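You operate a simulated robot arm through the tools that you are given. There is no shell and no other tool. Be economical: measure what you need, move in short steps, check, and stop when the job is done.

You are at the controls of a simulated two-armed robot. One attempt, no reset.

TASK
Wind 20 mm of braid out of the green dispenser, holding it while you crank.
Fine: brake off first, on again after; leave the dispenser on the wall shelf.
Where things are to end (x, y in the base frame): green braid dispenser within 0.06 m of [0.88, -0.34].

Only the result counts: the job must be done as asked and must still hold three seconds after the hand-in. Knocking over, shifting, dropping, spilling or breaking anything else fails it.

THE ROBOT
Two 7-joint arms with fingered hands on one trunk, on a base that drives. Base frame: it is fixed to the floor where the robot stands at the start and does not move with it; the origin is under the middle of the robot, x ahead of it, y to its left, z up; the surface under the hand at the start is at about z = 0.82. Readings come in m, degrees, newtons and seconds.
The left shoulder is at the start at [0.063, 0.187, 1.181], the right one opposite. With the tool pointing down near the work surface each hand reaches from about 0.1 to 0.78 m from the robot's upright axis, wherever it stands, measured 20 degrees to its own side. Places, roughly: braid end [0.5, 0.1, 0.8]; dispenser brake [0.5, 0, 0.9]; dispenser crank [0.5, 0.1, 0.9]; top of the wall shelf over the building bench [0.9, 0.1, 1.2]. Payload 3.6 kg a hand.
The tool frame of a hand sits at the grasp point between the pads (the TCP): z along the fingers, y along the line on which they close. The tips reach 0.026 m beyond it. Largest opening 0.088 m; the body of the gripper starts 0.03 m behind the TCP. The gripper is a hand of 3 fingers: y runs from the thumb to the fingers, the wrist lies at [-0.017, -0.098, -0.164] in the tool frame.
Orientation is that of the tool frame in the base frame, as [roll, pitch, yaw] about the fixed x, y, z axes, in that order (R = Rz(yaw) Ry(pitch) Rx(roll)). With the fingers straight down and the wrist toward the robot, the tool's x, y and z point along [0, 1, 0], [1, 0, 0] and [0, 0, -1] of the base frame.

THE INTERFACE
- The arms move only by the tool nudge_tool. It takes "left_plan", "right_plan" or both (then of equal length, played together; a hand with none holds still); each is a list of rows, each a list of 6 numbers: the turn, a rotation vector about the base's x, y, z in units of 6 degrees (1.0 is 6 degrees), then the shift along the base's x, y, z in units of 30 mm (1.0 is 30 mm). In form: [[rx, ry, rz, tx, ty, tz], ...]. A call has 1 to 10 rows; each row shifts and turns the commanded pose from where the row before left it. A call with a number of a shift or a turn outside -1 to 1 is refused whole. A row lasts 0.2 s, in which the tool goes at most 0.05 m and 8.6 degrees; a call with a longer step from one row to the next is refused whole. Where a pose cannot be reached the arm comes as near as it can. A force on the tool above 60 N (or 10 N above the force at the start of the call, whichever is more), or a blocked arm, ends the call early, and 0.2 s more pass. In this call time passes only in rows, and 0.2 s behind the last. The reply holds the time, the measured pose of the TCP, the force on the tool along the base axes, the opening and the grip force, in the units named above and with some noise, with the torque about the TCP (base axes, N m) and any sound that the robot's microphone picked up.
- Cameras (640 x 400 px; columns grow to the right, rows downward): "scene" is now at [0.2469, 0.0062, 1.1116]; the picture's right is [-0.02, -1.00, 0.00], its down [-0.05, 0.00, -1.00] and it looks along [1.00, -0.02, -0.05] (base axes); focal length 214 px, centre (320, 200). "left" rides on the left gripper at [-0.056, -0.08, -0.102] in its tool frame; the picture's right is [-0.73, -0.32, 0.60], its down [0.62, -0.67, 0.41] and it looks along [0.27, 0.68, 0.69] (tool axes); focal length 247 px, centre (320, 200). "right" rides on the right gripper at [0.056, -0.08, -0.102] in its tool frame; the picture's right is [-0.73, 0.32, -0.60], its down [-0.62, -0.67, 0.41] and it looks along [-0.27, 0.68, 0.69] (tool axes); focal length 247 px, centre (320, 200). There is no depth. A picture from a camera that has moved, and an enlarged one, comes with that camera's place and axes in the base frame and with its lens. The place of the scene camera against the robot may be out by one fixed shift of up to 0.018 m in any direction.
- get_image(camera): a new picture of that camera. No time passes.
- raise_lower(by): slides the trunk up (or, below 0, down) by that many m; the arms and the scene camera ride with it, the base frame stays. It gives what a move gives, with no picture.
- steer(legs): drives the robot by 1 to 6 legs, each [ahead, left, turn to the left] in m, m and degrees, along the robot's own axes; the way and the turn of a leg run together, so that a leg with both is an arc; at most 1.5 m and 180 degrees a leg. The arms and the cameras ride along, it lands a little off, and it stops where it bumps. It gives what a move gives.
- move_fingers(fingers, thumb_bend, thumb_turn, hand): sets how far each is bent, from 0 (flat) to 1 (curled in); at 0.3 the hand is open as for a grip, at 0.7 the pads meet at the TCP. One left out holds its place. A second passes; each finger stops where it meets its share of the squeeze, and holds until it gets a number again. It is the only way to open and close the hand. It gives what a move gives, with no picture; readings hold the bend of each and the force on the fingers (four entries, about 0 where the hand has none), thumb and palm. thumb_turn goes from beside the hand (0) to across from the fingers (1), as for a grip.
- aim_head(pan, tilt): turns the head with the scene camera to pan (to the left, within 60 degrees either way) and tilt (down, from -29 to 69), counted from straight ahead of the robot. It gives what a move gives.
- inspect(camera, box): a new picture of the part [left, top, right, bottom] of that camera's present view, enlarged. No time passes.
- job_done(): hands the job in; it is judged then, once.

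Go step by step. Nothing tells you exact positions but the pictures and the camera data: compare them with the known pose of the tool, close in by small moves and look again before you grip or let go. The budget is 120 turns and 108 pictures, counting those below and the enlarged ones. Unless the task says otherwise, let go and move clear before handing in, and close with one line.

The tools are called after "Request:" by a JSON object that holds its "api" and its "payload". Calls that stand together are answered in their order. nudge_tool: Moves the arms, as the interface text tells. Its arguments: {"type":"object","properties":{"left_plan":{"type":"array","items":{"type":"array","items":{"type":"number"}}},"right_plan":{"type":"array","items":{"type":"array","items":{"type":"number"}}}},"required":[]} The other tools are called the same way: raise_lower (by) slides the trunk up or down; move_fingers (fingers, thumb_bend, thumb_turn, hand) moves the fingers one by one; steer (legs) drives the base; aim_head (pan, tilt) turns the head that bears the scene camera; get_image (camera) takes a picture; inspect (camera, box) takes an enlarged picture of a part of a camera's view; job_done () hands the job in.

At the start:

```text
time_s: 0.0
left_tcp_pos: [0.4829, 0.1671, 1.4059]
left_tcp_rot: [179.9, 0.0, 90.1]
left_contact_force: [-0.4, -0.1, 0.3]
left_moment: [0.01, -0.01, 0.0]
left_opening: 0.0879
left_grasp_force: 0.0
left_shape: jaw
left_bend: [0.3, 0.3, 0.98]
left_finger forces: [0.0, 0.0, 0.1, 0.0, 0.0, 0.0]
right_tcp_pos: [0.5506, -0.1716, 1.3703]
right_tcp_rot: [179.9, 0.0, 90.0]
right_contact_force: [0.1, 0.3, 0.1]
right_moment: [0.02, -0.02, 0.01]
right_opening: 0.0875
right_grasp_force: 0.1
right_shape: jaw
right_bend: [0.3, 0.3, 0.98]
right_finger forces: [0.1, 0.0, 0.0, 0.1, 0.0, 0.0]
trunk travel left (down, up): [-0.325, 0.432]
robot x, y, heading: [0.0014, -0.0003, 0.1]
head pan, tilt: [-1.4, 3.1]
```

scene: 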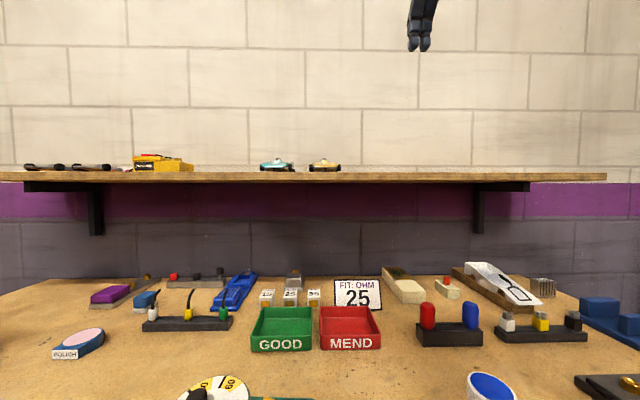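
right: 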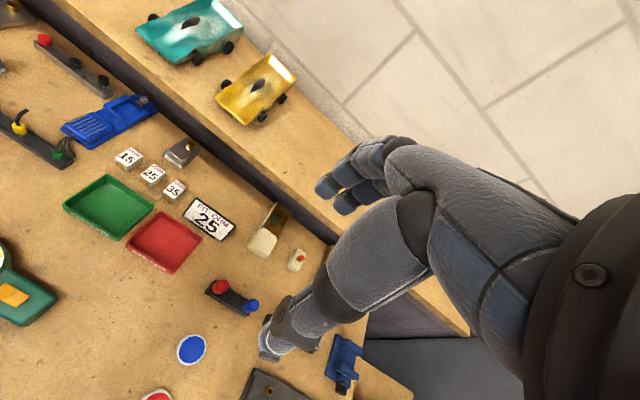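
left: 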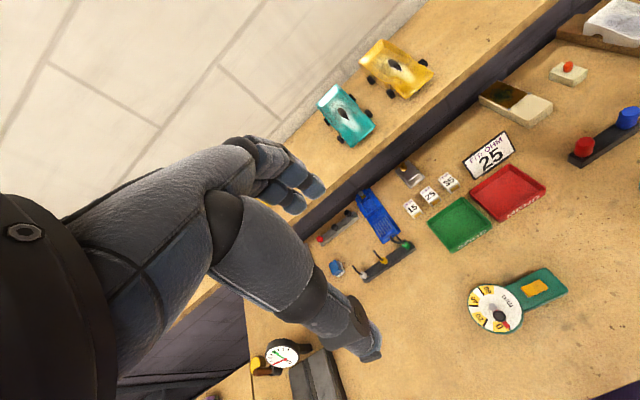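

I see the bench with a green device with a dial near [0.5, 0.05], probably the dispenser, and the wall shelf above. I'll tilt the head down to look at it.

Request:
{"api": "aim_head", "payload": {"pan": 5, "tilt": 50}}

```text
time_s: 1.1
left_tcp_pos: [0.4827, 0.1665, 1.4049]
left_tcp_rot: [180.0, 0.0, 90.1]
left_contact_force: [-0.8, 0.3, -0.6]
left_moment: [-0.01, 0.02, -0.03]
left_opening: 0.0875
left_grasp_force: 0.0
left_shape: jaw
left_bend: [0.3, 0.3, 0.98]
left_finger forces: [0.0, 0.0, 0.1, 0.1, 0.1, 0.1]
right_tcp_pos: [0.5506, -0.172, 1.3703]
right_tcp_rot: [180.0, 0.1, 90.0]
right_contact_force: [0.0, 0.5, 0.2]
right_moment: [-0.02, 0.0, 0.01]
right_opening: 0.0878
right_grasp_force: 0.0
right_shape: jaw
right_bend: [0.3, 0.3, 0.98]
right_finger forces: [0.0, 0.0, 0.0, 0.1, 0.0, 0.1]
trunk travel left (down, up): [-0.325, 0.432]
robot x, y, heading: [0.0008, -0.002, -0.2]
head pan, tilt: [5.0, 50.0]
```

The head is tilted down now; I look at the bench.

Request:
{"api": "get_image", "payload": {"camera": "scene"}}

Request:
{"api": "inspect", "payload": {"camera": "scene", "box": [240, 140, 400, 240]}}

Request:
{"api": "inspect", "payload": {"camera": "left", "box": [420, 230, 620, 355]}}

```text
104 pictures are left
camera scene: at [0.2324, 0.0151, 1.0387], right [0.09, -1.0, 0.0], down [-0.76, -0.07, -0.64], along [0.64, 0.06, -0.77], focal length 214 px, centre (320, 200)
```

scene: 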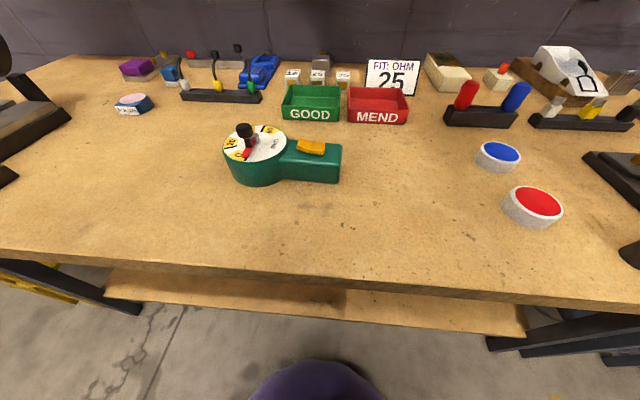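

```text
4.00 times, centred on (320, 190) of scene
camera zoom: at [0.2324, 0.0151, 1.0387], right [0.09, -1.0, 0.0], down [-0.76, -0.07, -0.64], along [0.64, 0.06, -0.77], focal length 858 px, centre (320, 240)
```

zoom: 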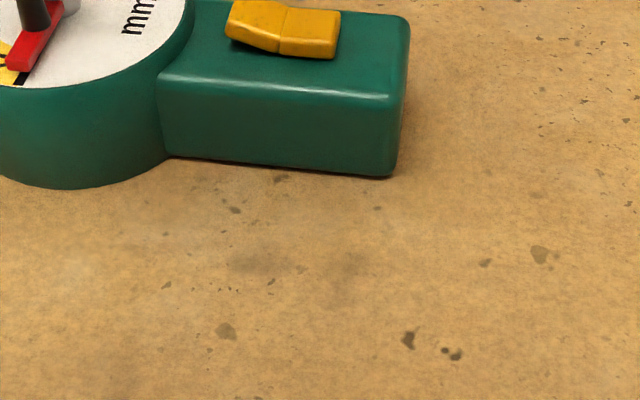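

```text
3.20 times, centred on (520, 292) of left
camera zoom: at [0.4028, 0.1108, 1.5078], right [-0.32, -0.73, -0.6], down [-0.67, 0.62, -0.41], along [0.68, 0.27, -0.69], focal length 790 px, centre (-320, -96)
```

zoom: 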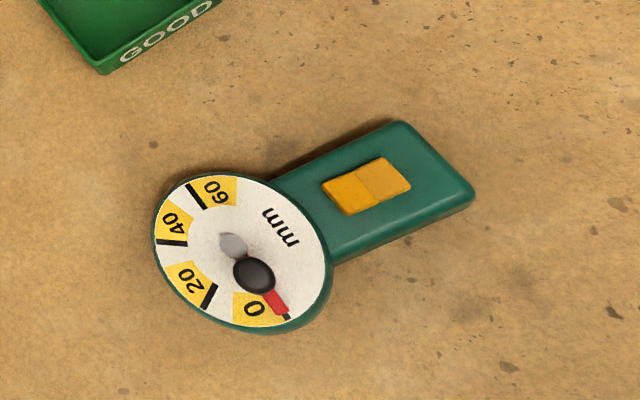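

Request:
{"api": "inspect", "payload": {"camera": "scene", "box": [212, 115, 356, 205]}}

```text
4.44 times, centred on (284, 160) of scene
camera zoom: at [0.2324, 0.0151, 1.0387], right [0.09, -1.0, 0.0], down [-0.76, -0.07, -0.64], along [0.64, 0.06, -0.77], focal length 953 px, centre (480, 378)
```

zoom: 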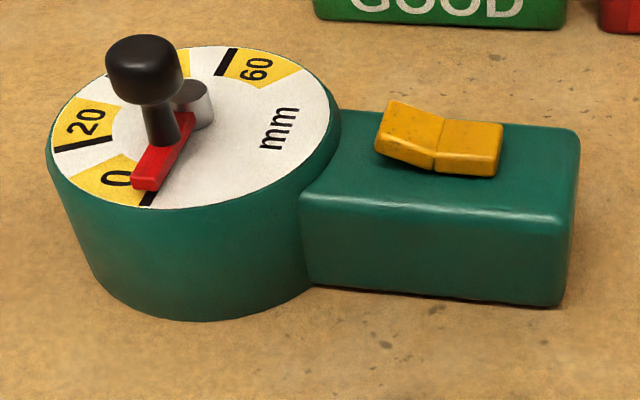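

The crank pointer sits at 0 on the green dispenser: disc centre about [0.467, 0.125], top about z 0.866. The block carrying the yellow rocker brake runs to y≈0.01, and the rocker's half nearer the dial is raised. I'll bring the right hand above it, yawing it, in a pointing shape.

Request:
{"api": "nudge_tool", "payload": {"right_plan": [[0, 0, 1, -0.3, 0.4, -0.9], [0, 0, 1, -0.3, 0.4, -0.9], [0, 0, 1, -0.3, 0.4, -0.9], [0, 0, 1, -0.3, 0.4, -0.9], [0, 0, 1, -0.3, 0.4, -0.9], [0, 0, 1, -0.3, 0.4, -0.9], [0, 0, 1, -0.3, 0.4, -0.9], [0, 0, 1, -0.3, 0.4, -0.9], [0, 0, 1, -0.3, 0.4, -0.9], [0, 0, 1, -0.3, 0.4, -0.9]]}}

Request:
{"api": "move_fingers", "payload": {"hand": "right", "fingers": 0.6, "thumb_bend": 0.1}}

Request:
{"api": "get_image", "payload": {"camera": "right"}}

Request:
{"api": "get_image", "payload": {"camera": "scene"}}

```text
time_s: 3.4
left_tcp_pos: [0.4829, 0.1667, 1.4046]
left_tcp_rot: [-180.0, 0.0, 89.9]
left_contact_force: [-0.9, -0.2, 0.4]
left_moment: [-0.02, 0.04, -0.04]
left_opening: 0.0877
left_grasp_force: 0.1
left_shape: jaw
left_bend: [0.3, 0.3, 0.98]
left_finger forces: [0.0, 0.1, 0.1, 0.0, 0.0, 0.0]
right_tcp_pos: [0.4596, -0.0527, 1.1025]
right_tcp_rot: [-180.0, 0.0, 150.2]
right_contact_force: [0.6, -0.4, 0.1]
right_moment: [0.02, -0.02, 0.01]
right_opening: 0.0878
right_grasp_force: 0.0
right_shape: jaw
right_bend: [0.3, 0.3, 0.98]
right_finger forces: [0.1, 0.1, 0.1, 0.0, 0.0, 0.0]
trunk travel left (down, up): [-0.325, 0.432]
robot x, y, heading: [0.0022, 0.0028, 0.2]
head pan, tilt: [5.0, 50.0]
```

```text
time_s: 4.3
left_tcp_pos: [0.4817, 0.1661, 1.4052]
left_tcp_rot: [180.0, 0.0, 90.0]
left_contact_force: [0.4, 0.1, 0.5]
left_moment: [-0.02, -0.01, 0.0]
left_opening: 0.0875
left_grasp_force: 0.0
left_shape: jaw
left_bend: [0.3, 0.3, 0.98]
left_finger forces: [0.1, 0.0, 0.1, 0.0, 0.0, 0.0]
right_tcp_pos: [0.4596, -0.0517, 1.1017]
right_tcp_rot: [179.9, 0.0, 150.0]
right_contact_force: [0.0, -0.2, -0.6]
right_moment: [0.0, 0.0, -0.04]
right_opening: 0.0683
right_grasp_force: 0.1
right_shape: fingers
right_bend: [0.6, 0.1, 0.98]
right_finger forces: [0.0, 0.0, 0.0, 0.0, 0.1, 0.1]
trunk travel left (down, up): [-0.325, 0.432]
robot x, y, heading: [-0.0005, 0.0018, -0.3]
head pan, tilt: [5.0, 50.0]
```

```text
100 pictures are left
camera right: at [0.3714, -0.0926, 1.203], right [0.8, -0.09, 0.6], down [0.21, -0.89, -0.41], along [0.57, 0.45, -0.69], focal length 247 px, centre (320, 200)
```

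right: 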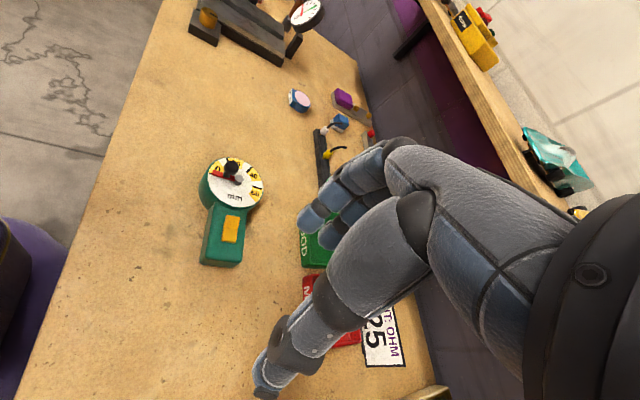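

```text
99 pictures are left
camera scene: at [0.2323, 0.0151, 1.0387], right [0.09, -1.0, 0.0], down [-0.76, -0.07, -0.64], along [0.64, 0.06, -0.77], focal length 214 px, centre (320, 200)
```

scene: 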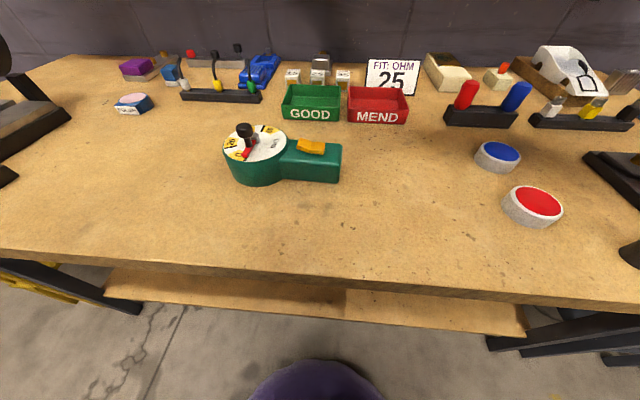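

The right hand hovers off to the side and the dispenser is clear in its camera. I'll zoom in to locate the rocker precisely.

Request:
{"api": "inspect", "payload": {"camera": "right", "box": [165, 140, 325, 280]}}

Request:
{"api": "inspect", "payload": {"camera": "right", "box": [240, 120, 440, 400]}}

```text
2.86 times, centred on (245, 210) of right
camera zoom: at [0.3714, -0.0926, 1.203], right [0.8, -0.09, 0.6], down [0.21, -0.89, -0.41], along [0.57, 0.45, -0.69], focal length 706 px, centre (534, 171)
```

zoom: 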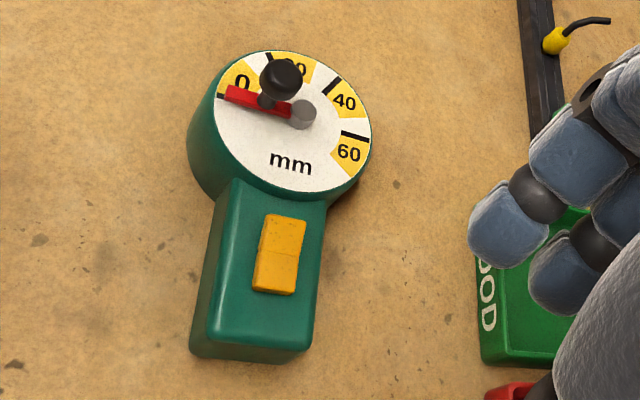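

```text
1.43 times, centred on (340, 260) of right
camera zoom: at [0.3714, -0.0926, 1.203], right [0.8, -0.09, 0.6], down [0.21, -0.89, -0.41], along [0.57, 0.45, -0.69], focal length 353 px, centre (291, 114)
```

zoom: 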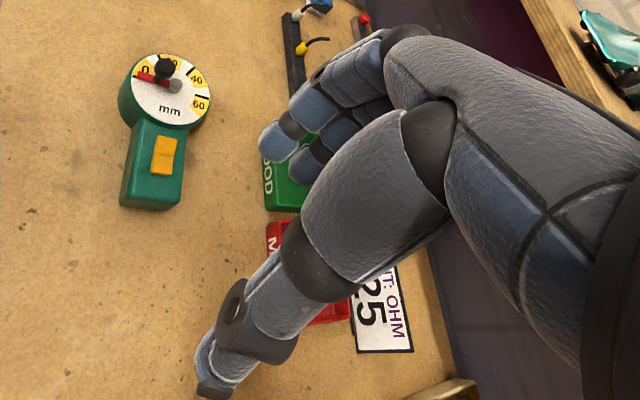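

Rocker: raised half near [0.480, 0.050], other half near [0.479, 0.030]; dial centre [0.484, 0.119], knob [0.466, 0.124]. 0→20 is roughly 60° clockwise. I'll move the right fingertips above the raised half, with yaw 180.

Request:
{"api": "nudge_tool", "payload": {"right_plan": [[0, 0, 1, 0.11, 0.455, -0.8], [0, 0, 1, 0.11, 0.455, -0.8], [0, 0, 1, 0.11, 0.455, -0.8], [0, 0, 1, 0.11, 0.455, -0.8], [0, 0, 1, 0.11, 0.455, -0.8], [0, 0, 0, 0.11, 0.455, -0.8]]}}

Request:
{"api": "get_image", "payload": {"camera": "scene"}}

Request:
{"api": "get_image", "payload": {"camera": "right"}}

```text
time_s: 5.8
left_tcp_pos: [0.4829, 0.1674, 1.4041]
left_tcp_rot: [-179.9, 0.0, 90.0]
left_contact_force: [0.0, 0.3, 0.3]
left_moment: [0.01, 0.03, 0.01]
left_opening: 0.0879
left_grasp_force: 0.0
left_shape: jaw
left_bend: [0.3, 0.3, 0.98]
left_finger forces: [0.1, 0.1, 0.1, 0.1, 0.0, 0.0]
right_tcp_pos: [0.4523, -0.0119, 1.0358]
right_tcp_rot: [177.7, 2.4, 161.8]
right_contact_force: [1.1, 0.1, 0.8]
right_moment: [-0.03, 0.01, 0.02]
right_opening: 0.0683
right_grasp_force: 0.0
right_shape: fingers
right_bend: [0.6, 0.1, 0.98]
right_finger forces: [0.1, 0.0, 0.0, 0.0, 0.0, 0.0]
right hand out of reach, approached as far as the arm can: row 2, 3, 4, 5
trunk travel left (down, up): [-0.325, 0.432]
robot x, y, heading: [-0.0021, -0.0008, -0.1]
head pan, tilt: [5.0, 50.0]
```

```text
96 pictures are left
camera scene: at [0.2334, 0.0153, 1.0383], right [0.09, -1.0, 0.0], down [-0.76, -0.07, -0.64], along [0.64, 0.06, -0.77], focal length 214 px, centre (320, 200)
```

scene: 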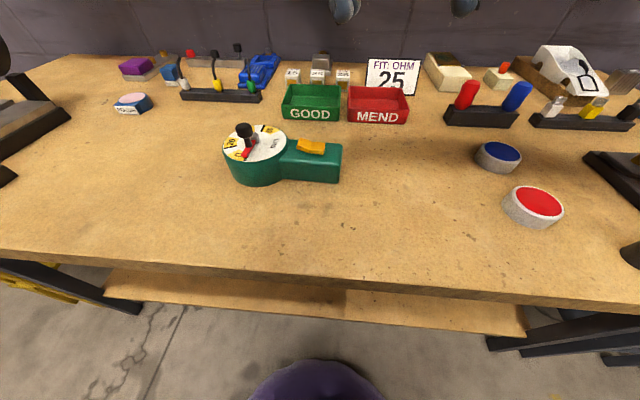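

```text
95 pictures are left
camera right: at [0.3701, -0.0725, 1.1315], right [0.77, 0.06, 0.64], down [0.4, -0.82, -0.41], along [0.5, 0.57, -0.65], focal length 247 px, centre (320, 200)
```

right: 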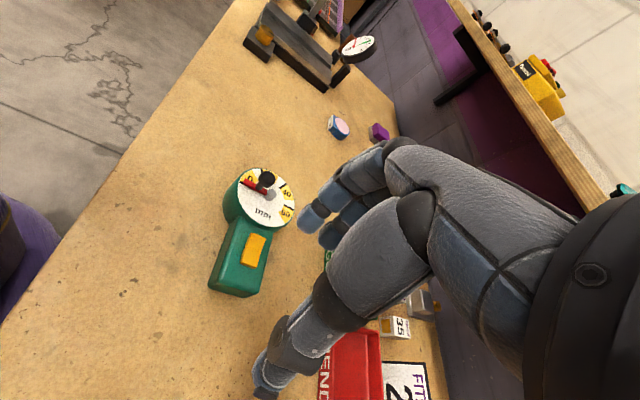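

Yaw 180 isn't reachable there. I'll go back toward yaw 90, where the two fingers lie side by side along y and can press one half of the rocker.

Request:
{"api": "nudge_tool", "payload": {"right_plan": [[0, 0, -1, 0, 0, 0.2], [0, 0, -1, 0, 0, 0.2], [0, 0, -1, 0, 0, 0.2], [0, 0, -1, 0, 0, 0.2], [0, 0, -1, 0, 0, 0], [0, 0, -1, 0, 0, 0], [0, 0, -1, 0, 0, 0], [0, 0, -1, 0, 0, 0], [0, 0, -1, 0, 0, 0], [0, 0, -1, 0, 0, 0]]}}

```text
time_s: 8.0
left_tcp_pos: [0.4827, 0.1661, 1.4047]
left_tcp_rot: [180.0, 0.0, 90.0]
left_contact_force: [-0.2, 1.4, 0.2]
left_moment: [-0.01, 0.01, -0.01]
left_opening: 0.0875
left_grasp_force: 0.0
left_shape: jaw
left_bend: [0.3, 0.3, 0.98]
left_finger forces: [0.0, 0.0, 0.0, 0.0, 0.0, 0.1]
right_tcp_pos: [0.4512, -0.0128, 1.0613]
right_tcp_rot: [177.8, 2.5, 101.7]
right_contact_force: [-0.4, 0.7, -0.3]
right_moment: [0.03, 0.0, 0.0]
right_opening: 0.0683
right_grasp_force: 0.0
right_shape: fingers
right_bend: [0.6, 0.1, 0.98]
right_finger forces: [0.1, 0.1, 0.0, 0.0, 0.0, 0.0]
trunk travel left (down, up): [-0.325, 0.432]
robot x, y, heading: [-0.0001, 0.0025, 0.2]
head pan, tilt: [5.0, 50.0]
```

Calls start from the reached pose. Now moving above the raised half with a slight tilt so that the finger nearer −y is lowest.

Request:
{"api": "nudge_tool", "payload": {"right_plan": [[0.333, 0.073, -0.325, 0.033, 0.383, -0.75], [0.333, 0.073, -0.325, 0.033, 0.383, -0.75], [0.333, 0.073, -0.325, 0.033, 0.383, -0.75], [0.333, 0.073, -0.325, 0.033, 0.383, -0.75], [0.333, 0.073, -0.325, 0.033, 0.383, -0.75], [0.333, 0.073, -0.325, 0.033, 0.383, -0.75]]}}

Request:
{"api": "get_image", "payload": {"camera": "scene"}}

Request:
{"api": "get_image", "payload": {"camera": "right"}}

```text
time_s: 9.3
left_tcp_pos: [0.4822, 0.1667, 1.4047]
left_tcp_rot: [180.0, 0.1, 90.1]
left_contact_force: [-0.1, 0.3, -0.2]
left_moment: [-0.04, 0.02, 0.02]
left_opening: 0.0875
left_grasp_force: 0.0
left_shape: jaw
left_bend: [0.3, 0.3, 0.98]
left_finger forces: [0.0, 0.1, 0.1, 0.0, 0.1, 0.0]
right_tcp_pos: [0.4586, 0.0558, 0.9254]
right_tcp_rot: [179.2, -9.8, 89.8]
right_contact_force: [0.3, 0.1, -0.2]
right_moment: [0.04, 0.01, 0.0]
right_opening: 0.0684
right_grasp_force: 0.0
right_shape: fingers
right_bend: [0.6, 0.1, 0.98]
right_finger forces: [0.0, 0.0, 0.0, 0.0, 0.0, 0.0]
trunk travel left (down, up): [-0.325, 0.432]
robot x, y, heading: [0.0032, -0.0007, 0.5]
head pan, tilt: [5.0, 50.0]
```

```text
94 pictures are left
camera scene: at [0.2325, 0.0152, 1.0386], right [0.09, -1.0, 0.0], down [-0.76, -0.07, -0.64], along [0.64, 0.06, -0.77], focal length 214 px, centre (320, 200)
```

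scene: 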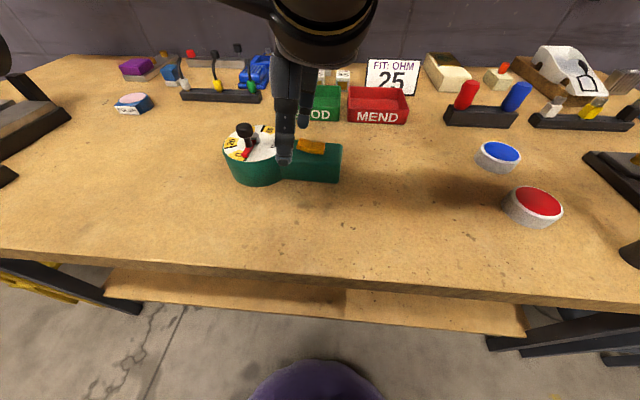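

```text
93 pictures are left
camera right: at [0.3778, 0.0951, 1.034], right [0.31, -0.83, 0.47], down [-0.66, -0.54, -0.52], along [0.68, -0.15, -0.71], focal length 247 px, centre (320, 200)
```

right: 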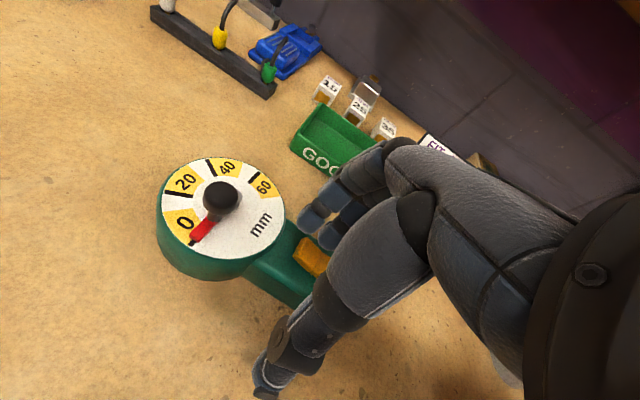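

Request:
{"api": "inspect", "payload": {"camera": "right", "box": [230, 140, 390, 320]}}

Request:
{"api": "inspect", "payload": {"camera": "scene", "box": [220, 80, 360, 190]}}

```text
2.22 times, centred on (310, 230) of right
camera zoom: at [0.3778, 0.0951, 1.034], right [0.31, -0.83, 0.47], down [-0.66, -0.54, -0.52], along [0.68, -0.15, -0.71], focal length 549 px, centre (342, 133)
```

zoom: 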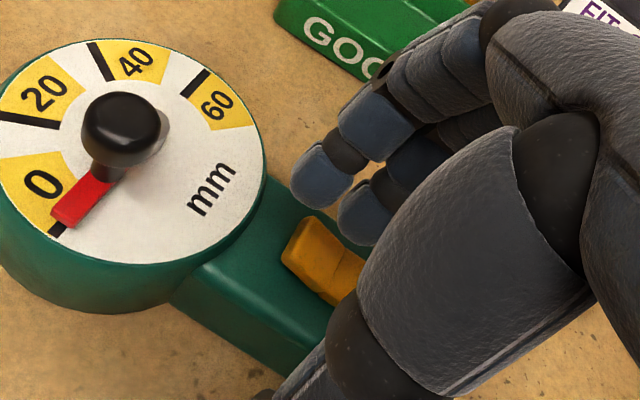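

```text
3.64 times, centred on (290, 135) of scene
camera zoom: at [0.2325, 0.0152, 1.0386], right [0.09, -1.0, 0.0], down [-0.76, -0.07, -0.64], along [0.64, 0.06, -0.77], focal length 780 px, centre (429, 436)
```

zoom: 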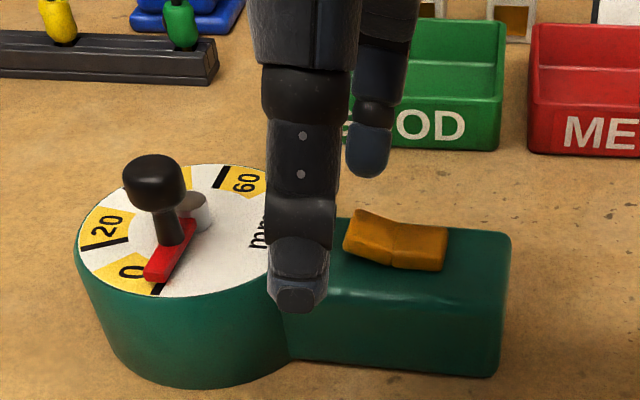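

The lower fingertip is at about [0.485, 0.047, 0.891], almost above the raised half. I descend in small steps.

Request:
{"api": "nudge_tool", "payload": {"right_plan": [[0, 0, 0, -0.15, 0.12, 0], [0, 0, 0, 0, 0, -0.2], [0, 0, 0, 0, 0, -0.2], [0, 0, 0, 0, 0, -0.2]]}}

Request:
{"api": "inspect", "payload": {"camera": "scene", "box": [220, 80, 360, 190]}}

Request:
{"api": "inspect", "payload": {"camera": "right", "box": [230, 140, 390, 320]}}

```text
time_s: 10.3
left_tcp_pos: [0.4831, 0.1671, 1.4048]
left_tcp_rot: [180.0, -0.1, 90.0]
left_contact_force: [0.8, 0.6, -0.1]
left_moment: [0.05, 0.01, 0.01]
left_opening: 0.0877
left_grasp_force: 0.2
left_shape: jaw
left_bend: [0.3, 0.3, 0.98]
left_finger forces: [0.1, 0.0, 0.0, 0.0, 0.0, 0.0]
right_tcp_pos: [0.453, 0.0599, 0.9084]
right_tcp_rot: [179.3, -9.8, 89.9]
right_contact_force: [0.5, 0.7, -0.3]
right_moment: [-0.05, 0.01, -0.03]
right_opening: 0.0687
right_grasp_force: 0.0
right_shape: fingers
right_bend: [0.6, 0.1, 0.98]
right_finger forces: [0.0, 0.1, 0.0, 0.1, 0.0, 0.1]
trunk travel left (down, up): [-0.325, 0.432]
robot x, y, heading: [-0.0014, -0.0012, -0.0]
head pan, tilt: [5.0, 50.0]
```

```text
3.64 times, centred on (290, 135) of scene
camera zoom: at [0.2324, 0.0151, 1.0387], right [0.09, -1.0, 0.0], down [-0.76, -0.07, -0.64], along [0.64, 0.06, -0.77], focal length 780 px, centre (429, 436)
```

zoom: 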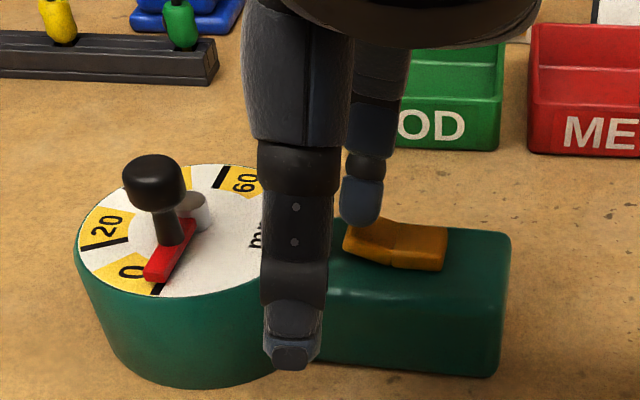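

```text
2.22 times, centred on (310, 230) of right
camera zoom: at [0.3733, 0.0981, 1.0168], right [0.31, -0.83, 0.47], down [-0.66, -0.54, -0.52], along [0.68, -0.15, -0.71], focal length 549 px, centre (342, 133)
```

zoom: 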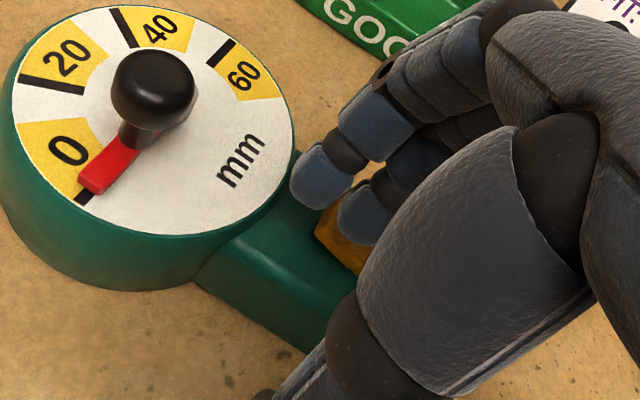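

Nearly touching. I press down gently.

Request:
{"api": "nudge_tool", "payload": {"right_plan": [[0, 0, 0, 0, 0, -0.15], [0, 0, 0, 0, 0, -0.15], [0, 0, 0, 0, 0, -0.15]]}}

Request:
{"api": "inspect", "payload": {"camera": "scene", "box": [220, 80, 360, 190]}}

```text
time_s: 11.2
left_tcp_pos: [0.4796, 0.1652, 1.4068]
left_tcp_rot: [179.9, 0.0, 90.0]
left_contact_force: [-0.4, 0.0, -1.0]
left_moment: [0.02, 0.0, 0.01]
left_opening: 0.0875
left_grasp_force: 0.1
left_shape: jaw
left_bend: [0.3, 0.3, 0.98]
left_finger forces: [0.0, 0.1, 0.0, 0.1, 0.0, 0.1]
right_tcp_pos: [0.4542, 0.0589, 0.8983]
right_tcp_rot: [178.6, -10.1, 89.9]
right_contact_force: [3.5, -3.0, 23.2]
right_moment: [-0.28, -0.55, -0.05]
right_opening: 0.0671
right_grasp_force: 12.4
right_shape: fingers
right_bend: [0.6, 0.1, 0.98]
right_finger forces: [0.0, 23.9, 0.0, 0.1, 0.1, 0.1]
trunk travel left (down, up): [-0.325, 0.432]
robot x, y, heading: [0.0005, 0.0007, 0.1]
head pan, tilt: [5.0, 50.0]
```

```text
3.64 times, centred on (290, 135) of scene
camera zoom: at [0.2311, 0.0147, 1.0394], right [0.09, -1.0, 0.0], down [-0.76, -0.07, -0.64], along [0.64, 0.06, -0.77], focal length 780 px, centre (429, 436)
```

zoom: 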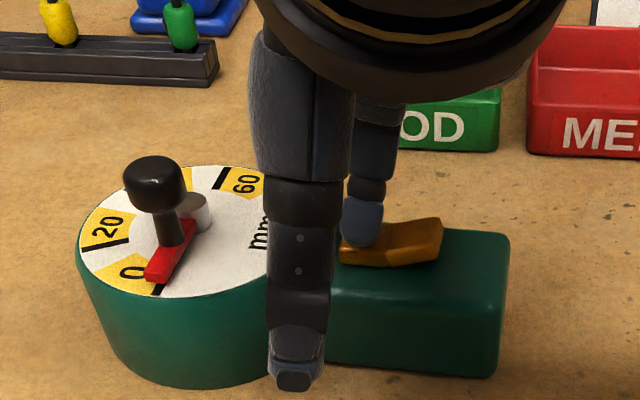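

The rocker has flipped (its outer half is now raised). I lift, level the hand, open it and position it over the outer end of the block for the hold.

Request:
{"api": "nudge_tool", "payload": {"right_plan": [[0, 0, 0, 0, 0, 1], [0, 0, 0, 0, 0, 1], [-0.56, 0, 0, 0.28, -0.44, 0.3], [-0.56, 0, 0, 0.28, -0.44, 0], [-0.56, 0, 0, 0.27, -0.42, 0]]}}

Request:
{"api": "move_fingers", "payload": {"hand": "right", "fingers": 0.3, "thumb_bend": 0.3}}

Request:
{"api": "get_image", "payload": {"camera": "scene"}}

Request:
{"api": "inspect", "payload": {"camera": "scene", "box": [220, 110, 360, 200]}}

Request:
{"api": "get_image", "payload": {"camera": "right"}}

```text
time_s: 12.3
left_tcp_pos: [0.4827, 0.1666, 1.4051]
left_tcp_rot: [-179.9, 0.0, 90.0]
left_contact_force: [-0.3, 0.3, -0.4]
left_moment: [0.01, -0.01, 0.0]
left_opening: 0.088
left_grasp_force: 0.1
left_shape: jaw
left_bend: [0.3, 0.3, 0.98]
left_finger forces: [0.0, 0.0, 0.0, 0.0, 0.0, 0.0]
right_tcp_pos: [0.4788, 0.0203, 0.9643]
right_tcp_rot: [179.2, 0.5, 89.9]
right_contact_force: [0.1, -0.3, -0.1]
right_moment: [-0.03, -0.01, -0.03]
right_opening: 0.0685
right_grasp_force: 0.1
right_shape: fingers
right_bend: [0.6, 0.1, 0.98]
right_finger forces: [0.0, 0.1, 0.1, 0.1, 0.0, 0.1]
trunk travel left (down, up): [-0.325, 0.432]
robot x, y, heading: [-0.0026, -0.0005, 0.0]
head pan, tilt: [5.0, 50.0]
```

```text
time_s: 13.3
left_tcp_pos: [0.4833, 0.1666, 1.404]
left_tcp_rot: [-180.0, 0.0, 90.0]
left_contact_force: [-0.1, 0.2, 0.2]
left_moment: [0.01, -0.01, 0.0]
left_opening: 0.0877
left_grasp_force: 0.1
left_shape: jaw
left_bend: [0.3, 0.3, 0.98]
left_finger forces: [0.0, 0.1, 0.0, 0.0, 0.1, 0.0]
right_tcp_pos: [0.4784, 0.0212, 0.9634]
right_tcp_rot: [179.2, 0.4, 89.9]
right_contact_force: [-0.4, 0.5, 0.0]
right_moment: [-0.02, 0.03, 0.01]
right_opening: 0.0887
right_grasp_force: 0.1
right_shape: fingers
right_bend: [0.3, 0.3, 0.98]
right_finger forces: [0.1, 0.0, 0.0, 0.0, 0.1, 0.0]
trunk travel left (down, up): [-0.325, 0.432]
robot x, y, heading: [0.0022, -0.0021, -0.1]
head pan, tilt: [5.0, 50.0]
```

```text
87 pictures are left
camera scene: at [0.2323, 0.0151, 1.0387], right [0.09, -1.0, 0.0], down [-0.76, -0.07, -0.64], along [0.64, 0.06, -0.77], focal length 214 px, centre (320, 200)
```

scene: 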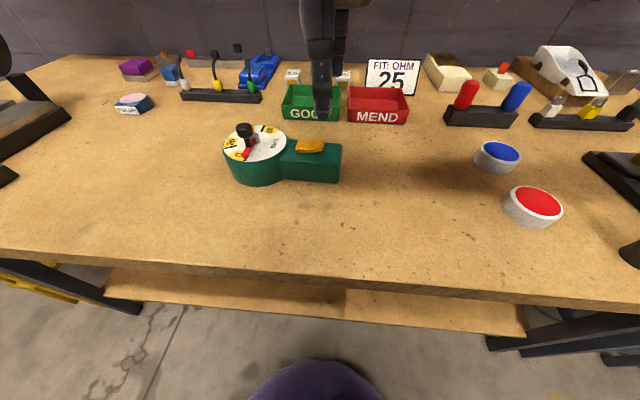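

```text
4.44 times, centred on (290, 155) of scene
camera zoom: at [0.2323, 0.0151, 1.0387], right [0.09, -1.0, 0.0], down [-0.76, -0.07, -0.64], along [0.64, 0.06, -0.77], focal length 953 px, centre (453, 400)
```

zoom: 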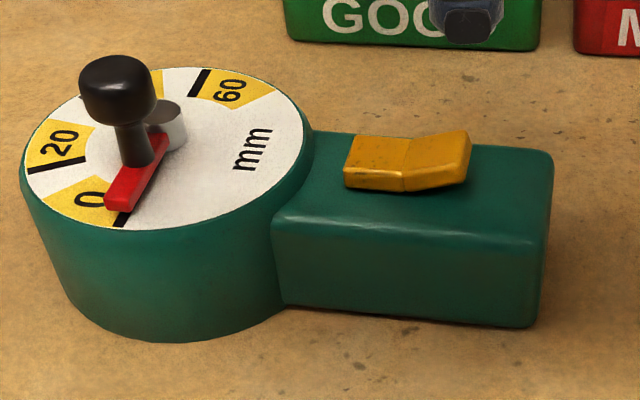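

```text
85 pictures are left
camera right: at [0.3975, 0.0788, 1.0642], right [0.31, -0.73, 0.61], down [-0.66, -0.62, -0.42], along [0.68, -0.27, -0.68], focal length 247 px, centre (320, 200)
```

right: 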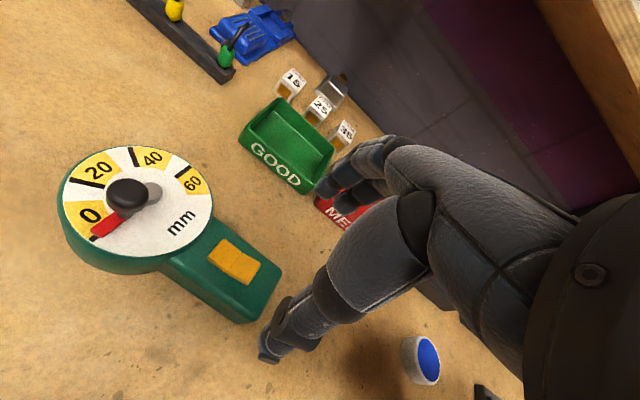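

Brake looks off. The block is at x≈0.475, y 0.0–0.08; I lower the open right hand around its outer end in two stages.

Request:
{"api": "nudge_tool", "payload": {"right_plan": [[0, 0, 0, -0.1, 0, -0.9], [0, 0, 0, 0, 0, -0.9]]}}

Request:
{"api": "inspect", "payload": {"camera": "scene", "box": [220, 90, 380, 200]}}

Request:
{"api": "get_image", "payload": {"camera": "right"}}

```text
time_s: 13.9
left_tcp_pos: [0.4825, 0.1664, 1.4045]
left_tcp_rot: [179.9, 0.0, 90.0]
left_contact_force: [0.8, 0.0, -0.3]
left_moment: [0.0, -0.01, -0.01]
left_opening: 0.0876
left_grasp_force: 0.0
left_shape: jaw
left_bend: [0.3, 0.3, 0.98]
left_finger forces: [0.1, 0.1, 0.0, 0.0, 0.1, 0.0]
right_tcp_pos: [0.4749, 0.023, 0.9097]
right_tcp_rot: [179.2, 0.2, 89.9]
right_contact_force: [0.1, -0.2, -0.2]
right_moment: [0.0, -0.02, 0.03]
right_opening: 0.0888
right_grasp_force: 0.0
right_shape: fingers
right_bend: [0.3, 0.3, 0.98]
right_finger forces: [0.0, 0.0, 0.1, 0.1, 0.0, 0.0]
trunk travel left (down, up): [-0.325, 0.432]
robot x, y, heading: [-0.0015, 0.0003, -0.0]
head pan, tilt: [5.0, 50.0]
```

```text
3.64 times, centred on (300, 145) of scene
camera zoom: at [0.2324, 0.0151, 1.0386], right [0.09, -1.0, 0.0], down [-0.76, -0.07, -0.64], along [0.64, 0.06, -0.77], focal length 780 px, centre (393, 400)
```

zoom: 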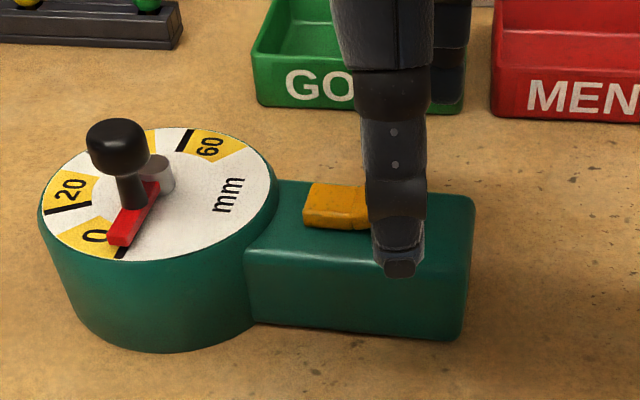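

```text
83 pictures are left
camera right: at [0.3941, 0.0794, 1.0097], right [0.31, -0.73, 0.61], down [-0.66, -0.62, -0.42], along [0.68, -0.27, -0.68], focal length 247 px, centre (320, 200)
```

right: 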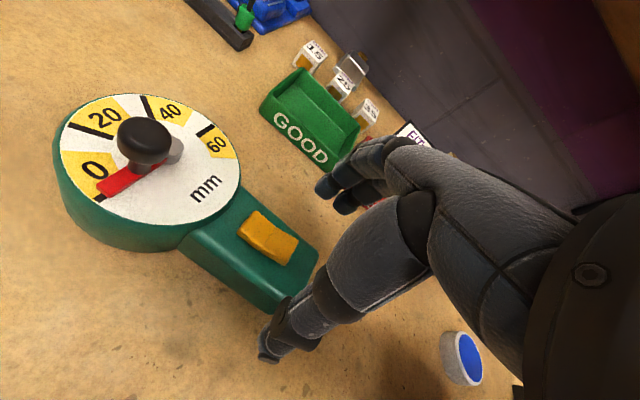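

Thumb is in front of the near face, fingers behind the far face. Descending the rest.

Request:
{"api": "nudge_tool", "payload": {"right_plan": [[0, 0, 0, 0, -0.05, -0.6], [0, 0, 0, 0, -0.05, -0.6], [0, 0, 0, 0, 0, -0.45]]}}

Request:
{"api": "inspect", "payload": {"camera": "scene", "box": [220, 90, 380, 200]}}

Request:
{"api": "get_image", "payload": {"camera": "right"}}

```text
time_s: 14.8
left_tcp_pos: [0.4819, 0.1662, 1.4048]
left_tcp_rot: [-180.0, 0.1, 90.0]
left_contact_force: [-0.1, -0.3, -0.5]
left_moment: [-0.02, -0.05, -0.02]
left_opening: 0.0875
left_grasp_force: 0.1
left_shape: jaw
left_bend: [0.3, 0.3, 0.98]
left_finger forces: [0.0, 0.1, 0.0, 0.2, 0.0, 0.1]
right_tcp_pos: [0.4753, 0.0187, 0.8597]
right_tcp_rot: [179.2, 0.3, 89.9]
right_contact_force: [0.3, 0.4, -0.3]
right_moment: [0.0, 0.0, -0.02]
right_opening: 0.0889
right_grasp_force: 0.1
right_shape: fingers
right_bend: [0.3, 0.3, 0.98]
right_finger forces: [0.1, 0.0, 0.0, 0.0, 0.0, 0.0]
trunk travel left (down, up): [-0.325, 0.432]
robot x, y, heading: [0.0006, 0.0001, -0.1]
head pan, tilt: [5.0, 50.0]
```

```text
3.64 times, centred on (300, 145) of scene
camera zoom: at [0.2325, 0.0152, 1.0386], right [0.09, -1.0, 0.0], down [-0.76, -0.07, -0.64], along [0.64, 0.06, -0.77], focal length 780 px, centre (393, 400)
```

zoom: 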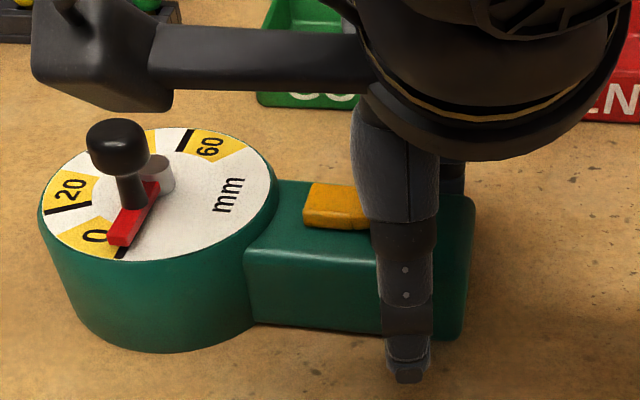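

```text
81 pictures are left
camera right: at [0.3946, 0.0757, 0.96], right [0.31, -0.73, 0.61], down [-0.66, -0.62, -0.42], along [0.68, -0.27, -0.68], focal length 247 px, centre (320, 200)
```

right: 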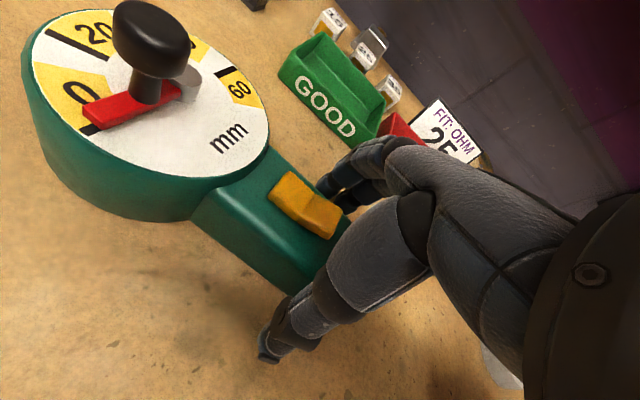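

Hand is around the block without contact. I close the right hand on it.

Request:
{"api": "move_fingers", "payload": {"hand": "right", "fingers": 0.6, "thumb_bend": 0.6}}

Request:
{"api": "inspect", "payload": {"camera": "scene", "box": [220, 90, 380, 200]}}

Request:
{"api": "get_image", "payload": {"camera": "right"}}

```text
time_s: 15.8
left_tcp_pos: [0.4836, 0.1667, 1.404]
left_tcp_rot: [-179.9, 0.0, 90.1]
left_contact_force: [-1.1, 0.3, 0.0]
left_moment: [0.01, -0.01, 0.03]
left_opening: 0.0878
left_grasp_force: 0.3
left_shape: jaw
left_bend: [0.3, 0.3, 0.98]
left_finger forces: [0.1, 0.0, 0.0, 0.0, 0.0, 0.0]
right_tcp_pos: [0.4743, 0.0179, 0.8608]
right_tcp_rot: [179.2, 0.3, 89.9]
right_contact_force: [1.8, 0.6, 1.8]
right_moment: [0.0, -0.23, -0.06]
right_opening: 0.0486
right_grasp_force: 14.3
right_shape: fingers
right_bend: [0.5, 0.5, 0.97]
right_finger forces: [12.8, 2.0, 0.1, 0.1, 13.0, 0.0]
trunk travel left (down, up): [-0.325, 0.432]
robot x, y, heading: [0.0018, -0.0025, 0.2]
head pan, tilt: [5.0, 50.0]
```

```text
3.64 times, centred on (300, 145) of scene
camera zoom: at [0.2324, 0.0151, 1.0387], right [0.09, -1.0, 0.0], down [-0.76, -0.07, -0.64], along [0.64, 0.06, -0.77], focal length 780 px, centre (393, 400)
```

zoom: 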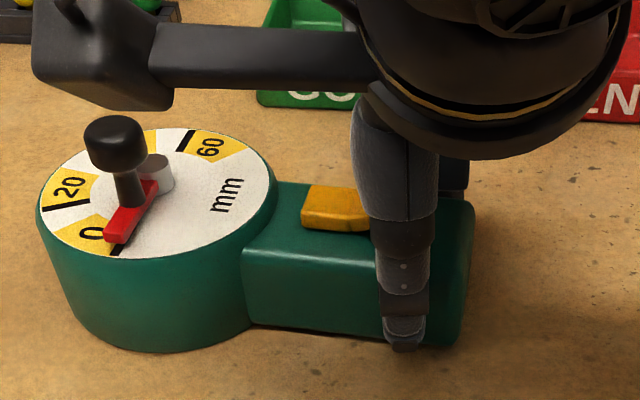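

```text
79 pictures are left
camera right: at [0.3946, 0.0756, 0.9604], right [0.31, -0.73, 0.61], down [-0.66, -0.62, -0.42], along [0.68, -0.27, -0.68], focal length 247 px, centre (320, 200)
```

right: 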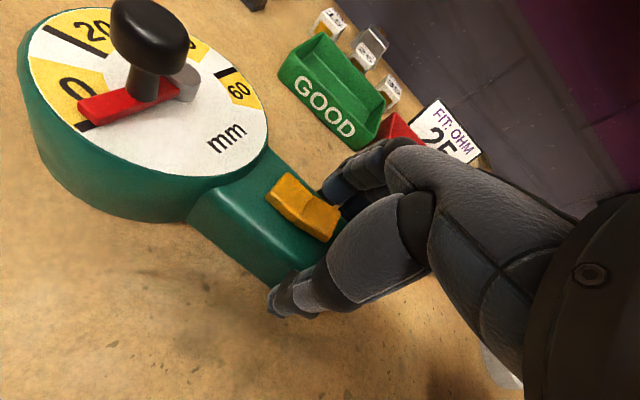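

The block is firmly gripped (≈13 N). Now the left hand goes toward the knob with yaw 45 so that its camera clears the right one; first a high hover to the left.

Request:
{"api": "nudge_tool", "payload": {"left_plan": [[0, 0, -0.75, -0.14, 0.1, -0.95], [0, 0, -0.75, -0.14, 0.1, -0.95], [0, 0, -0.75, -0.14, 0.1, -0.95], [0, 0, -0.75, -0.14, 0.1, -0.95], [0, 0, -0.75, -0.14, 0.1, -0.95], [0, 0, -0.75, -0.14, 0.1, -0.95], [0, 0, -0.75, -0.14, 0.1, -0.95], [0, 0, -0.75, -0.14, 0.1, -0.95], [0, 0, -0.75, -0.14, 0.1, -0.95], [0, 0, -0.75, -0.14, 0.1, -0.95]]}}

Request:
{"api": "get_image", "payload": {"camera": "left"}}

Request:
{"api": "get_image", "payload": {"camera": "scene"}}

```text
time_s: 17.9
left_tcp_pos: [0.4392, 0.196, 1.1192]
left_tcp_rot: [180.0, 0.1, 44.9]
left_contact_force: [0.2, 0.0, 0.3]
left_moment: [-0.02, -0.02, -0.01]
left_opening: 0.0878
left_grasp_force: 0.0
left_shape: jaw
left_bend: [0.3, 0.3, 0.98]
left_finger forces: [0.1, 0.0, 0.0, 0.0, 0.0, 0.1]
right_tcp_pos: [0.4749, 0.0182, 0.8608]
right_tcp_rot: [179.1, 0.3, 89.8]
right_contact_force: [1.2, -0.6, 3.8]
right_moment: [-0.01, -0.22, -0.02]
right_opening: 0.0492
right_grasp_force: 13.7
right_shape: fingers
right_bend: [0.51, 0.5, 0.97]
right_finger forces: [12.0, 2.0, 0.0, 0.0, 13.4, 0.0]
trunk travel left (down, up): [-0.325, 0.432]
robot x, y, heading: [0.0053, -0.0006, -0.2]
head pan, tilt: [5.0, 50.0]
```

```text
78 pictures are left
camera left: at [0.3435, 0.2137, 1.2218], right [-0.74, -0.29, -0.6], down [-0.03, 0.91, -0.41], along [0.67, -0.29, -0.69], focal length 247 px, centre (320, 200)
```

left: 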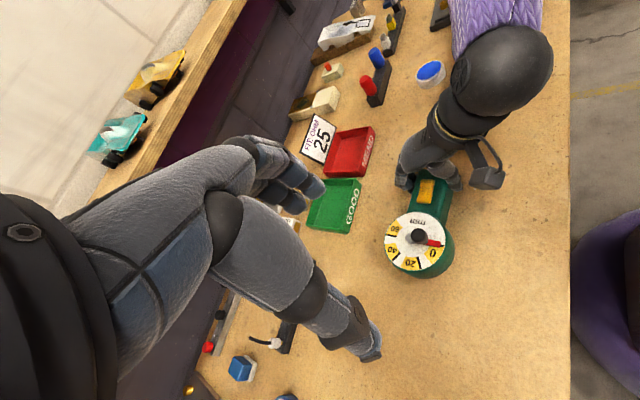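

```text
77 pictures are left
camera scene: at [0.2321, 0.0152, 1.0387], right [0.09, -1.0, 0.0], down [-0.76, -0.07, -0.64], along [0.64, 0.06, -0.77], focal length 214 px, centre (320, 200)
```

scene: 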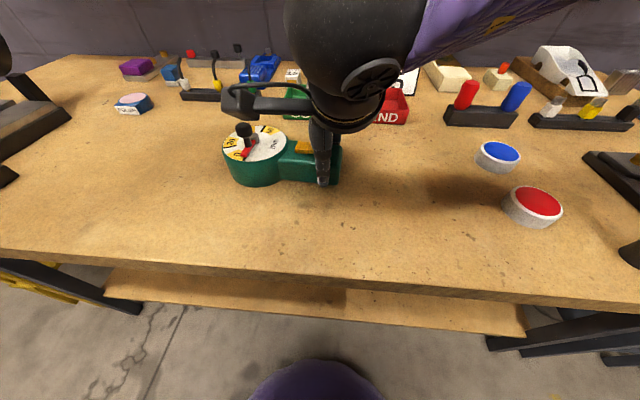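

The left camera sees the dial well; zooming to fix the knob's position.

Request:
{"api": "inspect", "payload": {"camera": "left", "box": [370, 160, 498, 288]}}

```text
3.12 times, centred on (434, 224) of left
camera zoom: at [0.3435, 0.2137, 1.2218], right [-0.74, -0.29, -0.6], down [-0.03, 0.91, -0.41], along [0.67, -0.29, -0.69], focal length 772 px, centre (-36, 125)
```

zoom: 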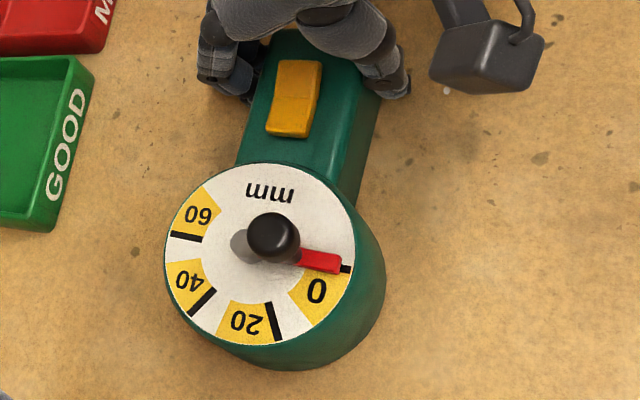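

Left camera gives hub ≈[0.482, 0.1245], knob ≈[0.4615, 0.125, 0.90]; target knob position at 20 ≈[0.473, 0.1435]. I move the left hand to hover above the knob.

Request:
{"api": "nudge_tool", "payload": {"left_plan": [[0, 0, 0, 0.124, -0.394, -0.85], [0, 0, 0, 0.124, -0.394, -0.85], [0, 0, 0, 0.124, -0.394, -0.85], [0, 0, 0, 0.124, -0.394, -0.85], [0, 0, 0, 0.124, -0.394, -0.85], [0, 0, 0, 0.124, -0.394, -0.85]]}}

Request:
{"api": "get_image", "payload": {"camera": "left"}}

Request:
{"api": "get_image", "payload": {"camera": "scene"}}

Request:
{"api": "get_image", "payload": {"camera": "right"}}

```text
time_s: 19.4
left_tcp_pos: [0.4606, 0.1266, 0.9664]
left_tcp_rot: [-180.0, 0.0, 45.0]
left_contact_force: [-0.1, 0.6, -0.2]
left_moment: [0.04, -0.03, 0.01]
left_opening: 0.0878
left_grasp_force: 0.1
left_shape: jaw
left_bend: [0.3, 0.3, 0.98]
left_finger forces: [0.0, 0.1, 0.0, 0.0, 0.1, 0.0]
right_tcp_pos: [0.4754, 0.0176, 0.8596]
right_tcp_rot: [179.3, 0.4, 89.9]
right_contact_force: [0.8, -0.9, 2.9]
right_moment: [0.0, -0.24, -0.05]
right_opening: 0.0489
right_grasp_force: 13.7
right_shape: fingers
right_bend: [0.51, 0.5, 0.97]
right_finger forces: [12.1, 2.0, 0.0, 0.1, 13.2, 0.0]
trunk travel left (down, up): [-0.325, 0.432]
robot x, y, heading: [0.0014, -0.0002, -0.0]
head pan, tilt: [5.0, 50.0]
```

```text
75 pictures are left
camera left: at [0.3654, 0.1434, 1.069], right [-0.74, -0.29, -0.6], down [-0.03, 0.91, -0.41], along [0.67, -0.29, -0.69], focal length 247 px, centre (320, 200)
```

left: 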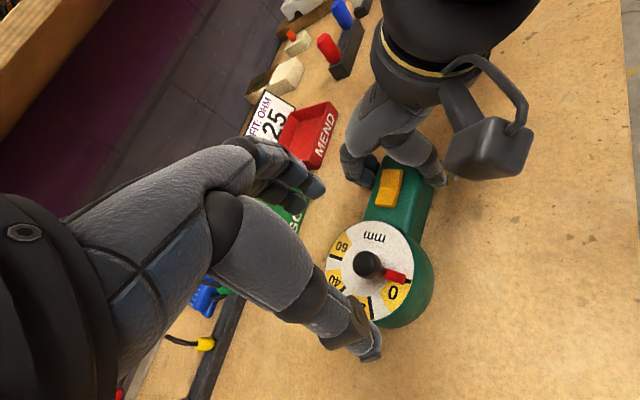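

```text
74 pictures are left
camera scene: at [0.2322, 0.015, 1.0387], right [0.09, -1.0, 0.0], down [-0.76, -0.07, -0.64], along [0.64, 0.06, -0.77], focal length 214 px, centre (320, 200)
```

scene: 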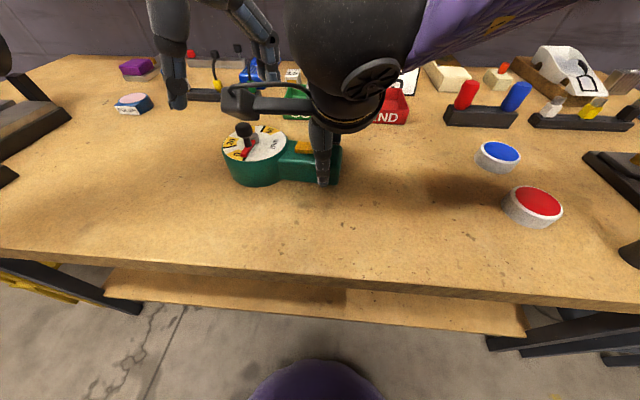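

```text
73 pictures are left
camera right: at [0.3943, 0.0755, 0.9603], right [0.31, -0.73, 0.61], down [-0.66, -0.62, -0.42], along [0.68, -0.27, -0.68], focal length 247 px, centre (320, 200)
```

right: 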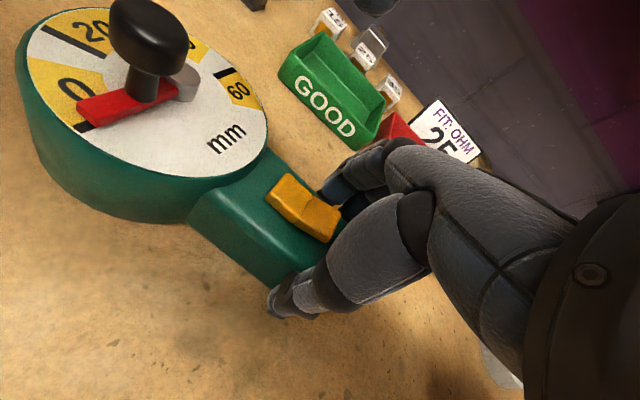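

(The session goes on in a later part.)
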